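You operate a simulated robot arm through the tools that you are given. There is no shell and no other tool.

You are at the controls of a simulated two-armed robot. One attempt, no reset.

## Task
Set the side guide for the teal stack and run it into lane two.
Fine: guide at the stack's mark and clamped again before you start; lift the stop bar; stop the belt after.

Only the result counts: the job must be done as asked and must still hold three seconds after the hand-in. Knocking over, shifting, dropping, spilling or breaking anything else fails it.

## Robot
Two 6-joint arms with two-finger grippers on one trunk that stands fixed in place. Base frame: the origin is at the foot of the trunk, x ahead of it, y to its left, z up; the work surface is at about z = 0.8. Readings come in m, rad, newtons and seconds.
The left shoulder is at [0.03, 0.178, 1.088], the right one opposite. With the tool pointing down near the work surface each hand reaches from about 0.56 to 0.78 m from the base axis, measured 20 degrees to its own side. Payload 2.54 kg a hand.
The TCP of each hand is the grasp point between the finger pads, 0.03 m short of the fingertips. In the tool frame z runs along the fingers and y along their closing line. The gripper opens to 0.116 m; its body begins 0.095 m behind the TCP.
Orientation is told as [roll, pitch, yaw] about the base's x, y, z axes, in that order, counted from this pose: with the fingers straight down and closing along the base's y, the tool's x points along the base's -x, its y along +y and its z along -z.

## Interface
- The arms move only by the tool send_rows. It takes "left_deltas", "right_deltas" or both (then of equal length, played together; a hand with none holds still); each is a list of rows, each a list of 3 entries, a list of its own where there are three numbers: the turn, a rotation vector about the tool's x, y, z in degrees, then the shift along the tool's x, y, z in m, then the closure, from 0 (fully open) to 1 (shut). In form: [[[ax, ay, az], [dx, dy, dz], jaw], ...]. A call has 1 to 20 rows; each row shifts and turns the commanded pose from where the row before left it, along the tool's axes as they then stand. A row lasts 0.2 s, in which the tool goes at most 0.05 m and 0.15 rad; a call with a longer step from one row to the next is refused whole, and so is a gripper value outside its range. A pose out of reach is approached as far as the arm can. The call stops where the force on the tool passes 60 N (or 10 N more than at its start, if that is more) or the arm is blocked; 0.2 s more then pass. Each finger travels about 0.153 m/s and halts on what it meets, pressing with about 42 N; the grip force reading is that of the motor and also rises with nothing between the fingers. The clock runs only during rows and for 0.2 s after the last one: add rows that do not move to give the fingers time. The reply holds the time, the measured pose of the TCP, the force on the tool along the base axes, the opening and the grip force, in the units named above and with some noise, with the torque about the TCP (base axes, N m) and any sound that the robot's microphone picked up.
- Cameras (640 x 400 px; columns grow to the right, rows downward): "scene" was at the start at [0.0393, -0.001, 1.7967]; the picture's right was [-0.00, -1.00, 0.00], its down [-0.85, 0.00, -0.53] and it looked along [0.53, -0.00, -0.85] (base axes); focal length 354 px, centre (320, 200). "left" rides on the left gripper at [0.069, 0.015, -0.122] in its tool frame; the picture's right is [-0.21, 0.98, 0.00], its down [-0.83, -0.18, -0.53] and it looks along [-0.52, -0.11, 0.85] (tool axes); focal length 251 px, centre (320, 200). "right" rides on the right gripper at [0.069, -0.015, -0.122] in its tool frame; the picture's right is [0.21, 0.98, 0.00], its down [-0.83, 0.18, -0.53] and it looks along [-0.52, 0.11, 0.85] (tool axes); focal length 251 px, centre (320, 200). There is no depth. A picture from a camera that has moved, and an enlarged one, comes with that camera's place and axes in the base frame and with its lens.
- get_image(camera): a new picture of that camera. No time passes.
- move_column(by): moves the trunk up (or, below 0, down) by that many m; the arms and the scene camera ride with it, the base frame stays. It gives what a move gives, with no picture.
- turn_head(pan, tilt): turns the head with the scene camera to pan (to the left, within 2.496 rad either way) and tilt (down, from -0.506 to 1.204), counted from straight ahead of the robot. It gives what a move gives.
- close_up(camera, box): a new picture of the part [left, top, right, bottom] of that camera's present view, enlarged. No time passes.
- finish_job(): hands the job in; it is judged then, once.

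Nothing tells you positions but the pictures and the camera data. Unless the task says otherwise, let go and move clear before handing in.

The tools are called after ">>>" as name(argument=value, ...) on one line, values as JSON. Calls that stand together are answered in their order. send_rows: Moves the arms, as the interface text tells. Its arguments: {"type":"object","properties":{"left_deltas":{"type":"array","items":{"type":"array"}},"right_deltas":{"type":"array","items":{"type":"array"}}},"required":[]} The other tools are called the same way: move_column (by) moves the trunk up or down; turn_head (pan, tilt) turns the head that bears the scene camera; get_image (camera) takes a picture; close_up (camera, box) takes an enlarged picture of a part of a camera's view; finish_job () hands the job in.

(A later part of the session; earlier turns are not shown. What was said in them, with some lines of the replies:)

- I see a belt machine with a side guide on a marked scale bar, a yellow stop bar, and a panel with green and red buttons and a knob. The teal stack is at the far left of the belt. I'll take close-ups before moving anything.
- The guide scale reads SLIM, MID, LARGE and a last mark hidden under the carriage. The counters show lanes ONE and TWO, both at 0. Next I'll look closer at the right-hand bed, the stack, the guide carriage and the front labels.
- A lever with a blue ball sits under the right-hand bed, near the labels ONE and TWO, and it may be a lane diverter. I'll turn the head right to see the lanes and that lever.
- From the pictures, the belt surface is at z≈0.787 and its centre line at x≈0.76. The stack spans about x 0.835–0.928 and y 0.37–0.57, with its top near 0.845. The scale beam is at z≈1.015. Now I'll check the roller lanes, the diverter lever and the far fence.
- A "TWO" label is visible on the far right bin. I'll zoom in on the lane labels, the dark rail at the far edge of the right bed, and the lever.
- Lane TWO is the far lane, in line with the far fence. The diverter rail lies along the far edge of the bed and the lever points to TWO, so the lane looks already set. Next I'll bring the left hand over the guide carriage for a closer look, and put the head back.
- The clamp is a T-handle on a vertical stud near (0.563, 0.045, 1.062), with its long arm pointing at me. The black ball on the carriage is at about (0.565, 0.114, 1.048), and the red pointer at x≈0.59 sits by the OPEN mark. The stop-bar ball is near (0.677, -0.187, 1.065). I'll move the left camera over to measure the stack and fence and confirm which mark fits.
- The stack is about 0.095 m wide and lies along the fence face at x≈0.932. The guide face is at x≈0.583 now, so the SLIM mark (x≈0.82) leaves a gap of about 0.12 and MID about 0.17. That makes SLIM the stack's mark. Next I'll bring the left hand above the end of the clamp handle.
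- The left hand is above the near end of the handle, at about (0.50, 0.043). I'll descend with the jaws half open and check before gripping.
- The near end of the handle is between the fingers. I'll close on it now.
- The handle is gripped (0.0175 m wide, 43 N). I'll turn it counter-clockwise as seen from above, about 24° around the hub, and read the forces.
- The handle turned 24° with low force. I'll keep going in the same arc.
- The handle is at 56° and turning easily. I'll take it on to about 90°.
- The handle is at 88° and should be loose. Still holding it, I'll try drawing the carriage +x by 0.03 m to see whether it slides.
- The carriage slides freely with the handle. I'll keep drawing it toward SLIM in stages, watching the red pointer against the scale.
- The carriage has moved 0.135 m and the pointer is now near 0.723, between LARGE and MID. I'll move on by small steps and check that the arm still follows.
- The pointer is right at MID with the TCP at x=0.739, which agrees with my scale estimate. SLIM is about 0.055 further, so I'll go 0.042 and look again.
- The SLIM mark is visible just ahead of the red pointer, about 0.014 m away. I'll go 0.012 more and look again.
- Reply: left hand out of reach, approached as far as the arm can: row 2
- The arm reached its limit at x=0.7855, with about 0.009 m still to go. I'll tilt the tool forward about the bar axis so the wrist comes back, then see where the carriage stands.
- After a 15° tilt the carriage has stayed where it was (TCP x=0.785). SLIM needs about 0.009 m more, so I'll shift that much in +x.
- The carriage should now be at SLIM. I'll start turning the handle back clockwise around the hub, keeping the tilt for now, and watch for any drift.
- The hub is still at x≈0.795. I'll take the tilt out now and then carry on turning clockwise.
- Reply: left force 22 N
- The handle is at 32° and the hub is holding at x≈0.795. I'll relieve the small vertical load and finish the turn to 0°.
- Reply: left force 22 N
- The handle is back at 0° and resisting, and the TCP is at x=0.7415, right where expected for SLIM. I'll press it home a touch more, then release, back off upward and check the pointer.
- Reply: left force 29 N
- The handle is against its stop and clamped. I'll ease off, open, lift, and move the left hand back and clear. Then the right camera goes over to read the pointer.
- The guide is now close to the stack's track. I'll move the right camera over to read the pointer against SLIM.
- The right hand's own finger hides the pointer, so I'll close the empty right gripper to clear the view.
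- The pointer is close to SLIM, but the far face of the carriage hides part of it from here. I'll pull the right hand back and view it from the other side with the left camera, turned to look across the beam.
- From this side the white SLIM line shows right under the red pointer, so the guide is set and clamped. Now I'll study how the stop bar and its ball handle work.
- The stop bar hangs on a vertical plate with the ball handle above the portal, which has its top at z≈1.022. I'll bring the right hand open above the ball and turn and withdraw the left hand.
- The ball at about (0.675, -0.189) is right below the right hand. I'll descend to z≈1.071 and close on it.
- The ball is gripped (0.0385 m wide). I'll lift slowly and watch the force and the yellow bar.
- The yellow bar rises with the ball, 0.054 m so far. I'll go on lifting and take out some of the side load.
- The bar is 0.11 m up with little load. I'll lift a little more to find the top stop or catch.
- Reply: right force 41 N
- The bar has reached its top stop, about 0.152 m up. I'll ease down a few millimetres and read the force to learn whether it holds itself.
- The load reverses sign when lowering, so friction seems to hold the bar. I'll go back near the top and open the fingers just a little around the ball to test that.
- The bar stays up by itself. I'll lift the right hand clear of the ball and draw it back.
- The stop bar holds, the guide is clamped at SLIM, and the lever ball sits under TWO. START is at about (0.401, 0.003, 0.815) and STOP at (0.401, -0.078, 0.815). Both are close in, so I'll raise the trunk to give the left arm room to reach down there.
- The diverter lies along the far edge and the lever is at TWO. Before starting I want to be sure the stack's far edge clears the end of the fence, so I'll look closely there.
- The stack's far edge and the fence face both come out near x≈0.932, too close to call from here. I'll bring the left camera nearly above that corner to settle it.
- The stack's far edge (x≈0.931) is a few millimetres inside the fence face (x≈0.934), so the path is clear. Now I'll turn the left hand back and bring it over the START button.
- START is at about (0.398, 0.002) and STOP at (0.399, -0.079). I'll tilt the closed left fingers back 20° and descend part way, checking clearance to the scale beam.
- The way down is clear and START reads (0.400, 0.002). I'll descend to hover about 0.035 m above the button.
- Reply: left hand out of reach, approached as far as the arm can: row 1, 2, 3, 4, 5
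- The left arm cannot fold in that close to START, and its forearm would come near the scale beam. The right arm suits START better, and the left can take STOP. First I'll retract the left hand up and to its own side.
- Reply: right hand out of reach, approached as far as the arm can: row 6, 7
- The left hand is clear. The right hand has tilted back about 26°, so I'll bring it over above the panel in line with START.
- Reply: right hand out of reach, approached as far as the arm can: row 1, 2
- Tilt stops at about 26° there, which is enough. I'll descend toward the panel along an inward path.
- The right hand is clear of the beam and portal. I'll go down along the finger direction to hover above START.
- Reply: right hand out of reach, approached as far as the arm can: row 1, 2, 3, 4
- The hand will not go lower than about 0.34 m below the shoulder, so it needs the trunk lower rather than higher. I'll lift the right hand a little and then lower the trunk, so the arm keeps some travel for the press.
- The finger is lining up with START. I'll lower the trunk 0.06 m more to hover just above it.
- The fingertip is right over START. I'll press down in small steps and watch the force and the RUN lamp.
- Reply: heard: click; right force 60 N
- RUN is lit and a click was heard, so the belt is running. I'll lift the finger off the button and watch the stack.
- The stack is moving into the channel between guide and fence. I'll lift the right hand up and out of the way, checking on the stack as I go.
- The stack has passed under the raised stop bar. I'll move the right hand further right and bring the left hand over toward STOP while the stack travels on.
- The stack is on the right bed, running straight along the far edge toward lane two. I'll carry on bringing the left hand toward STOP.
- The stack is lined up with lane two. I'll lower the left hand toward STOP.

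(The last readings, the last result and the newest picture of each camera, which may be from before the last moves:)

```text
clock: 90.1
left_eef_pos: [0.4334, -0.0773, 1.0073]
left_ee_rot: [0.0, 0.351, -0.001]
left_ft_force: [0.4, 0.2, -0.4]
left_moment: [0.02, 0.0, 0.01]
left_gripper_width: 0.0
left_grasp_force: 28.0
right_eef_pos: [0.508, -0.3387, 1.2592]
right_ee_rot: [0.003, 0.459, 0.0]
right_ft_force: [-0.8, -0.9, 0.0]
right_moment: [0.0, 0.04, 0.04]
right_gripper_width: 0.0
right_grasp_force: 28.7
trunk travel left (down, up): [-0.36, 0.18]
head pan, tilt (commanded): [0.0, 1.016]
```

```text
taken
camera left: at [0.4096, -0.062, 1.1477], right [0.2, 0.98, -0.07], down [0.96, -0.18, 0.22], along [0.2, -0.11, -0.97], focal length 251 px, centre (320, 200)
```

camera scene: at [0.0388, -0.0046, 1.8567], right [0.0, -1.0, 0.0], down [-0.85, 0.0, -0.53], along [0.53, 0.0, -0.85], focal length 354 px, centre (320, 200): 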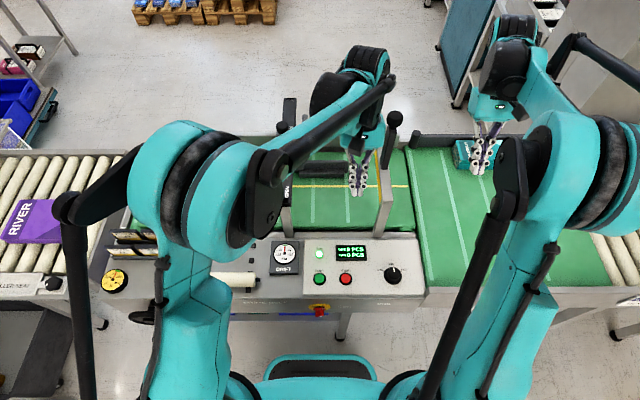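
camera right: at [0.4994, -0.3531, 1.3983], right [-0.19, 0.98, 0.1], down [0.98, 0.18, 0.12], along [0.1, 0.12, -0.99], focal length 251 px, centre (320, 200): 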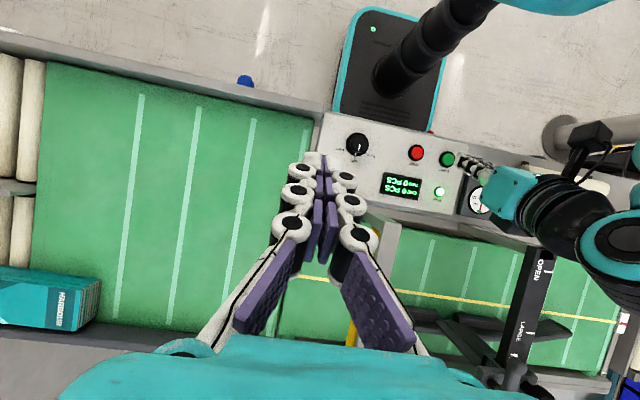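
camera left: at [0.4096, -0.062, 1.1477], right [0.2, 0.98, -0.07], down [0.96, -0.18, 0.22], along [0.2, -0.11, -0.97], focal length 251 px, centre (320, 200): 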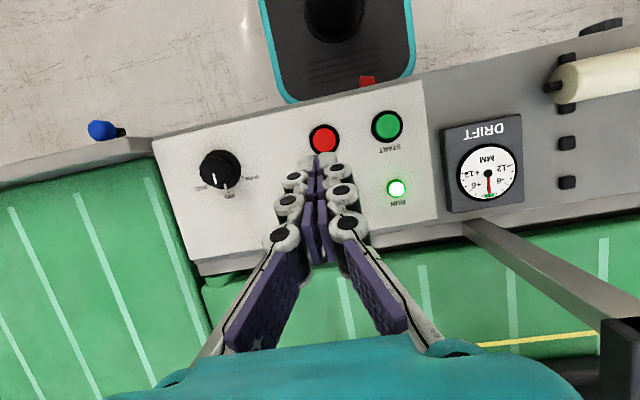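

The stack is entering lane two's rollers. I'll bring the left finger down to hover above STOP and watch the stack and counter.

>>> send_rows(left_deltas=[[[0, 0, 0], [-0.008, -0.0007, 0.0428], 1], [[0, 0, 0], [-0.008, -0.0007, 0.0428], 1], [[0, 0, 0], [-0.008, -0.0007, 0.0428], 1]])

>>> get_image(camera="right")

>>> get_image(camera="left")

>>> get_image(camera="scene")

```text
clock: 90.9
left_eef_pos: [0.4128, -0.0792, 0.8793]
left_ee_rot: [0.0, 0.348, 0.0]
left_ft_force: [-0.2, 0.5, -0.6]
left_moment: [-0.04, 0.01, 0.0]
left_gripper_width: 0.0
left_grasp_force: 28.5
right_eef_pos: [0.5081, -0.3385, 1.2591]
right_ee_rot: [0.002, 0.459, 0.001]
right_ft_force: [0.0, 0.6, 0.1]
right_moment: [-0.01, -0.01, 0.01]
right_gripper_width: 0.0
right_grasp_force: 28.9
trunk travel left (down, up): [-0.36, 0.18]
head pan, tilt (commanded): [0.0, 1.016]
```

```text
taken
camera right: at [0.4992, -0.3535, 1.3983], right [-0.19, 0.98, 0.1], down [0.98, 0.18, 0.12], along [0.1, 0.12, -0.99], focal length 251 px, centre (320, 200)
```

right: 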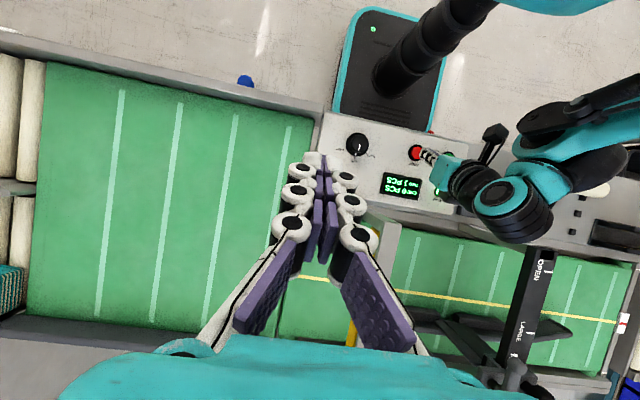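

```text
taken
camera left: at [0.3881, -0.0639, 1.0178], right [0.2, 0.98, -0.07], down [0.96, -0.18, 0.22], along [0.2, -0.11, -0.97], focal length 251 px, centre (320, 200)
```

left: 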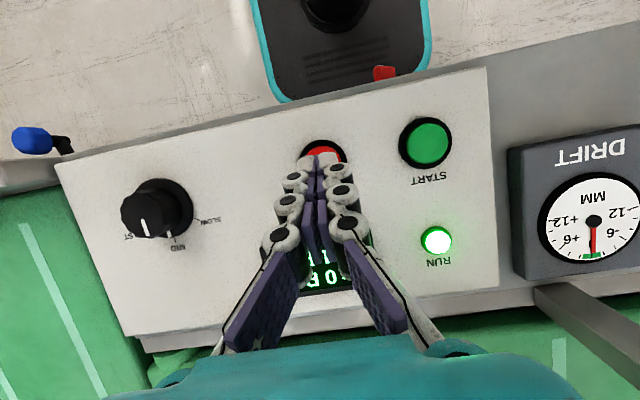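

```text
taken
camera scene: at [0.0402, -0.0014, 1.8567], right [0.0, -1.0, 0.0], down [-0.85, 0.0, -0.53], along [0.53, 0.0, -0.85], focal length 354 px, centre (320, 200)
```

scene: 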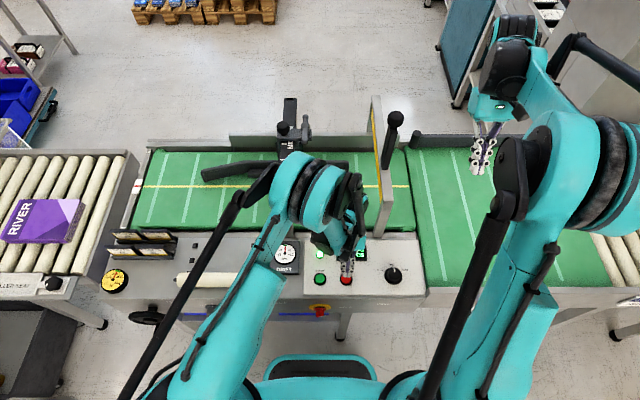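

>>> close_up(camera="right", box=[340, 120, 480, 220])

>>> close_up(camera="right", box=[0, 180, 160, 340])

```text
4.00 times, centred on (410, 170) of right
camera zoom: at [0.4992, -0.3535, 1.3983], right [-0.19, 0.98, 0.1], down [0.98, 0.18, 0.12], along [0.1, 0.12, -0.99], focal length 1006 px, centre (-40, 320)
```

zoom: 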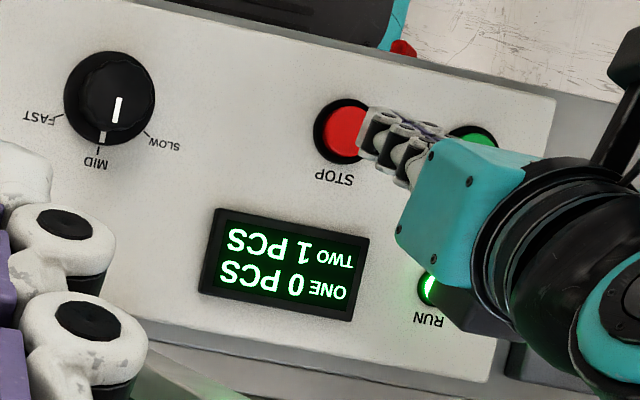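

```text
2.50 times, centred on (80, 260) of right
camera zoom: at [0.4992, -0.3535, 1.3983], right [-0.19, 0.98, 0.1], down [0.98, 0.18, 0.12], along [0.1, 0.12, -0.99], focal length 629 px, centre (920, 50)
```

zoom: 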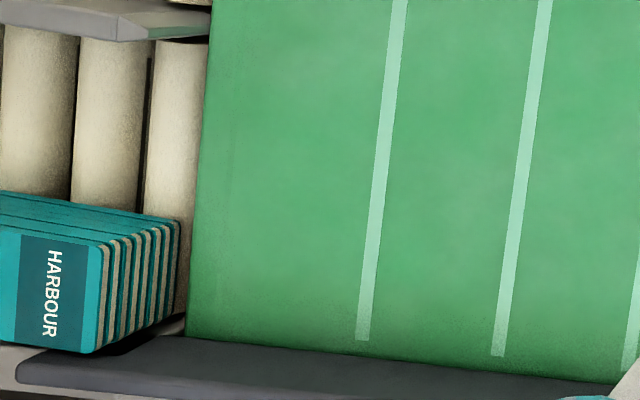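

The counter reads TWO 1 PCS and the stack is on lane two's rollers, just clear of the bed. I'll wait a second to let it travel and settle, then check.

>>> send_rows(left_deltas=[[[0, 0, 0], [0, 0, 0], 1], [[0, 0, 0], [0, 0, 0], 1], [[0, 0, 0], [0, 0, 0], 1], [[0, 0, 0], [0, 0, 0], 1]])

>>> close_up(camera="right", box=[0, 180, 160, 340])

```text
clock: 91.9
left_eef_pos: [0.414, -0.0796, 0.8794]
left_ee_rot: [0.0, 0.351, 0.0]
left_ft_force: [0.1, -0.1, 0.0]
left_moment: [0.0, -0.03, -0.02]
left_gripper_width: 0.0
left_grasp_force: 28.0
right_eef_pos: [0.5062, -0.3392, 1.2588]
right_ee_rot: [0.001, 0.455, 0.002]
right_ft_force: [0.4, -0.4, 0.9]
right_moment: [0.0, -0.01, 0.04]
right_gripper_width: 0.0
right_grasp_force: 28.7
trunk travel left (down, up): [-0.36, 0.18]
head pan, tilt (commanded): [0.0, 1.016]
```

```text
2.50 times, centred on (80, 260) of right
camera zoom: at [0.4987, -0.3531, 1.3985], right [-0.19, 0.98, 0.1], down [0.98, 0.18, 0.12], along [0.1, 0.12, -0.99], focal length 629 px, centre (920, 50)
```

zoom: 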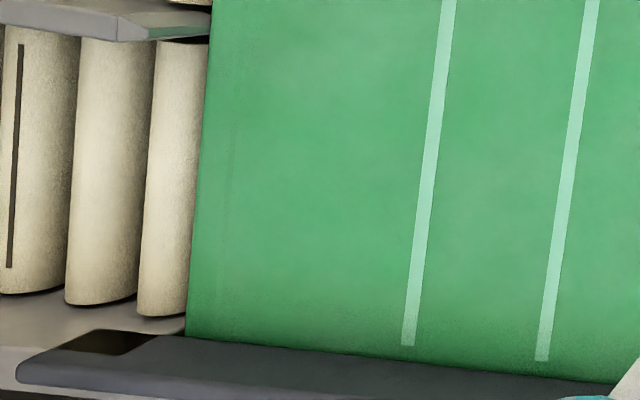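

The stack has rolled on into lane two. I'll press STOP now.

>>> send_rows(left_deltas=[[[0, 0, 0], [-0.003, 0, 0.0117], 1], [[0, 0, 0], [-0.003, 0, 0.0117], 1], [[0, 0, 0], [-0.003, 0, 0.0117], 1]])

>>> close_up(camera="right", box=[340, 120, 480, 220])

>>> get_image(camera="left")

```text
clock: 92.7
left_eef_pos: [0.4093, -0.0797, 0.8448]
left_ee_rot: [0.0, 0.35, 0.0]
left_ft_force: [9.7, -2.8, 23.7]
left_moment: [-0.06, -0.32, 0.03]
left_gripper_width: 0.0061
left_grasp_force: 28.3
right_eef_pos: [0.5074, -0.3392, 1.2604]
right_ee_rot: [0.001, 0.456, 0.001]
right_ft_force: [-1.0, 0.4, 0.2]
right_moment: [-0.05, 0.0, 0.01]
right_gripper_width: 0.0001
right_grasp_force: 28.8
trunk travel left (down, up): [-0.36, 0.18]
head pan, tilt (commanded): [0.0, 1.016]
heard: click
```

```text
4.00 times, centred on (410, 170) of right
camera zoom: at [0.498, -0.3529, 1.3994], right [-0.19, 0.98, 0.1], down [0.98, 0.18, 0.12], along [0.1, 0.12, -0.99], focal length 1006 px, centre (-40, 320)
```

zoom: 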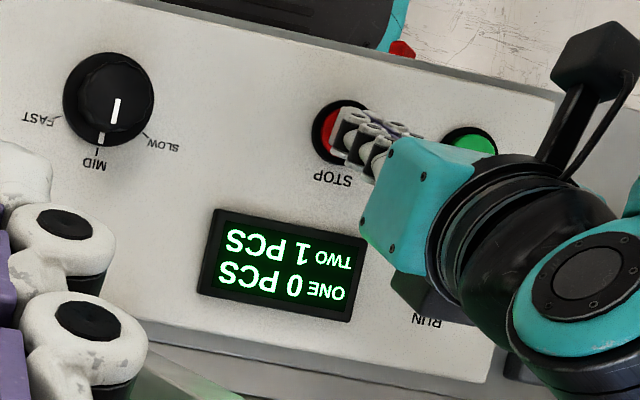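

```text
taken
camera left: at [0.3844, -0.0634, 0.9844], right [0.2, 0.98, -0.07], down [0.96, -0.18, 0.22], along [0.2, -0.12, -0.97], focal length 251 px, centre (320, 200)
```

left: 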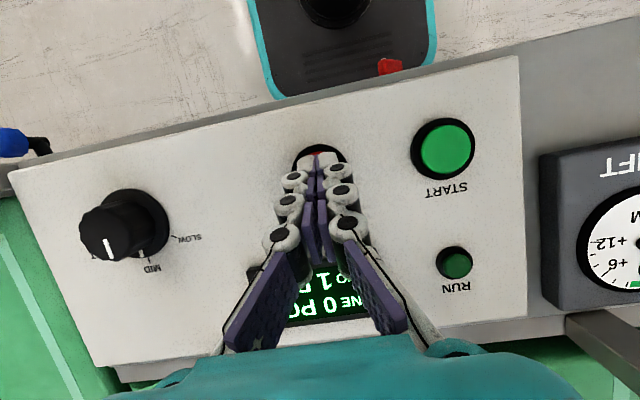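

RUN is out and the counter still shows TWO 1 PCS. I'll raise the left hand and move it clear, then look at the stack in lane two.

>>> send_rows(left_deltas=[[[0, 0, 0], [0.0138, 0, -0.0376], 1], [[0, 0, 0], [0.0044, 0, -0.041], 1], [[0, 0, 0], [0.0044, 0, -0.041], 1], [[0, 0, 0], [0.0044, 0, -0.041], 1], [[0, 0, 0], [0.0044, 0, -0.041], 1], [[0, 0, 0], [0.0044, 0, -0.041], 1], [[0, 0, 0], [0.0044, 0, -0.041], 1], [[0, 0, 0], [0.0044, 0, -0.041], 1], [[0, 0, 0], [0.0044, 0, -0.041], 1], [[0, 0, 0], [0, 0.045, 0], 1], [[0, 0, 0], [0, 0.045, 0], 1], [[0, 0, 0], [0, 0.045, 0], 1], [[0, 0, 0], [0, 0.045, 0], 1], [[0, 0, 0], [0, 0.045, 0], 1], [[0, 0, 0], [0, 0.045, 0], 1], [[0, 0, 0], [0, 0.045, 0], 0.8]])

>>> turn_head(pan=-0.75, tilt=0.8)

>>> get_image(camera="scene")

>>> get_image(camera="right")

```text
clock: 96.1
left_eef_pos: [0.4855, 0.2356, 1.2038]
left_ee_rot: [0.0, 0.349, 0.0]
left_ft_force: [0.1, 0.5, -0.7]
left_moment: [-0.03, -0.01, 0.0]
left_gripper_width: 0.0231
left_grasp_force: 0.1
right_eef_pos: [0.5074, -0.3375, 1.2598]
right_ee_rot: [-0.002, 0.456, -0.001]
right_ft_force: [0.0, 0.8, -0.2]
right_moment: [-0.07, -0.01, 0.0]
right_gripper_width: 0.0
right_grasp_force: 28.5
trunk travel left (down, up): [-0.36, 0.18]
head pan, tilt (commanded): [0.0, 1.016]
```

```text
clock: 97.2
left_eef_pos: [0.4865, 0.2347, 1.2044]
left_ee_rot: [0.003, 0.348, -0.001]
left_ft_force: [0.2, 0.8, 0.7]
left_moment: [0.02, -0.05, 0.03]
left_gripper_width: 0.0234
left_grasp_force: 0.1
right_eef_pos: [0.5071, -0.3392, 1.2591]
right_ee_rot: [0.001, 0.455, 0.0]
right_ft_force: [0.3, 1.2, 0.1]
right_moment: [0.02, -0.01, 0.0]
right_gripper_width: 0.0001
right_grasp_force: 28.6
trunk travel left (down, up): [-0.36, 0.18]
head pan, tilt (commanded): [-0.75, 0.799]
```

```text
taken
camera scene: at [0.0297, -0.0558, 1.8729], right [-0.68, -0.73, 0.0], down [-0.52, 0.49, -0.7], along [0.51, -0.47, -0.72], focal length 354 px, centre (320, 200)
```

scene: 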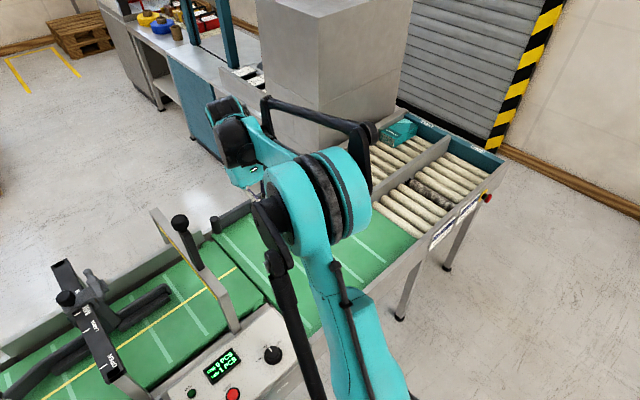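

```text
taken
camera right: at [0.4986, -0.353, 1.3986], right [-0.19, 0.98, 0.1], down [0.98, 0.18, 0.12], along [0.1, 0.12, -0.99], focal length 251 px, centre (320, 200)
```

right: 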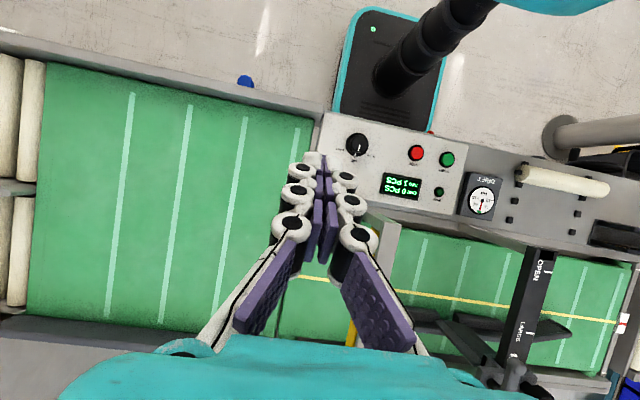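

>>> close_up(camera="scene", box=[350, 90, 510, 220])

>>> close_up(camera="scene", box=[30, 200, 330, 400])

>>> close_up(camera="right", box=[340, 120, 480, 220])

```text
3.08 times, centred on (430, 155) of scene
camera zoom: at [0.0297, -0.0558, 1.8729], right [-0.68, -0.73, 0.0], down [-0.52, 0.49, -0.7], along [0.51, -0.47, -0.72], focal length 1090 px, centre (-18, 338)
```

zoom: 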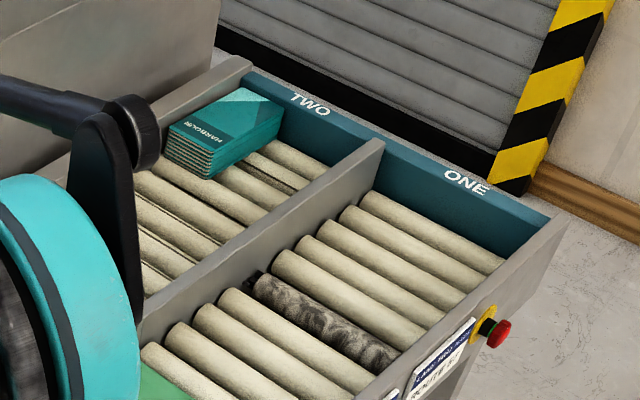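

```text
2.00 times, centred on (180, 300) of scene
camera zoom: at [0.0297, -0.0558, 1.8729], right [-0.68, -0.73, 0.0], down [-0.52, 0.49, -0.7], along [0.51, -0.47, -0.72], focal length 708 px, centre (600, 0)
```

zoom: 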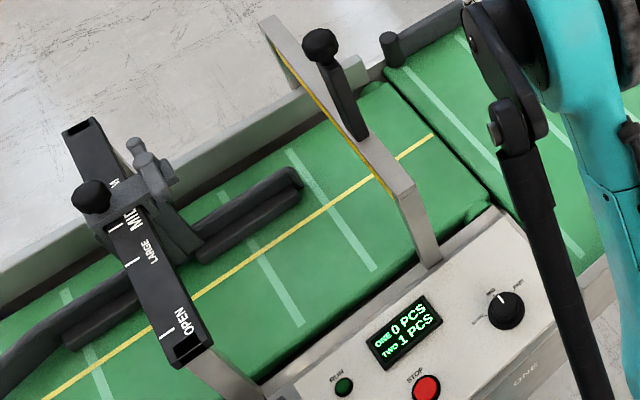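

```text
4.00 times, centred on (410, 170) of right
camera zoom: at [0.4986, -0.353, 1.3986], right [-0.19, 0.98, 0.1], down [0.98, 0.18, 0.12], along [0.1, 0.12, -0.99], focal length 1006 px, centre (-40, 320)
```

zoom: 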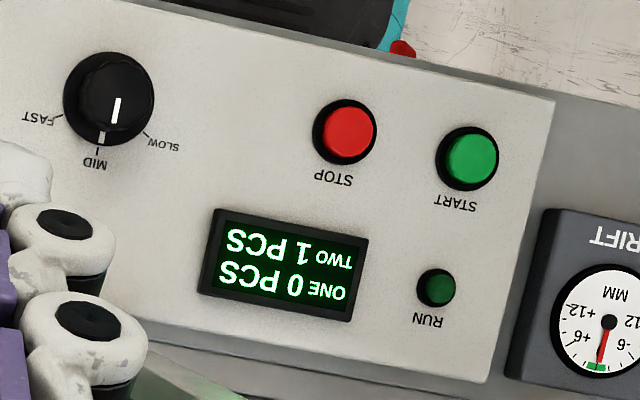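

The stack is intact at the end of lane two, the counter reads TWO 1 PCS and the RUN lamp is out. The guide is clamped at SLIM, the stop bar is up, and both hands are clear, so I'm handing in.

>>> finish_job()

```text
The job is handed in.
```

The teal stack is in lane two, at the far end of the rollers and intact. The lane counter reads ONE 0, TWO 1, and the job is handed in.

- **Guide:** I moved it from OPEN to SLIM and turned the clamp handle back against its stop before starting. No label named the mark. I chose SLIM because the stack measured about 0.095 m wide and the next mark, MID, would have left a gap of about 0.17 m.
- **Stop bar:** It is lifted to the top of its travel and stays up on its own.
- **Belt:** I started it with the speed left at MID and stopped it once the stack was in the lane. The RUN lamp is out.
- **Lane lever:** It was already set to TWO, so I left it alone.

Both hands were clear of the machine at hand-in, and I saw nothing else knocked or shifted.
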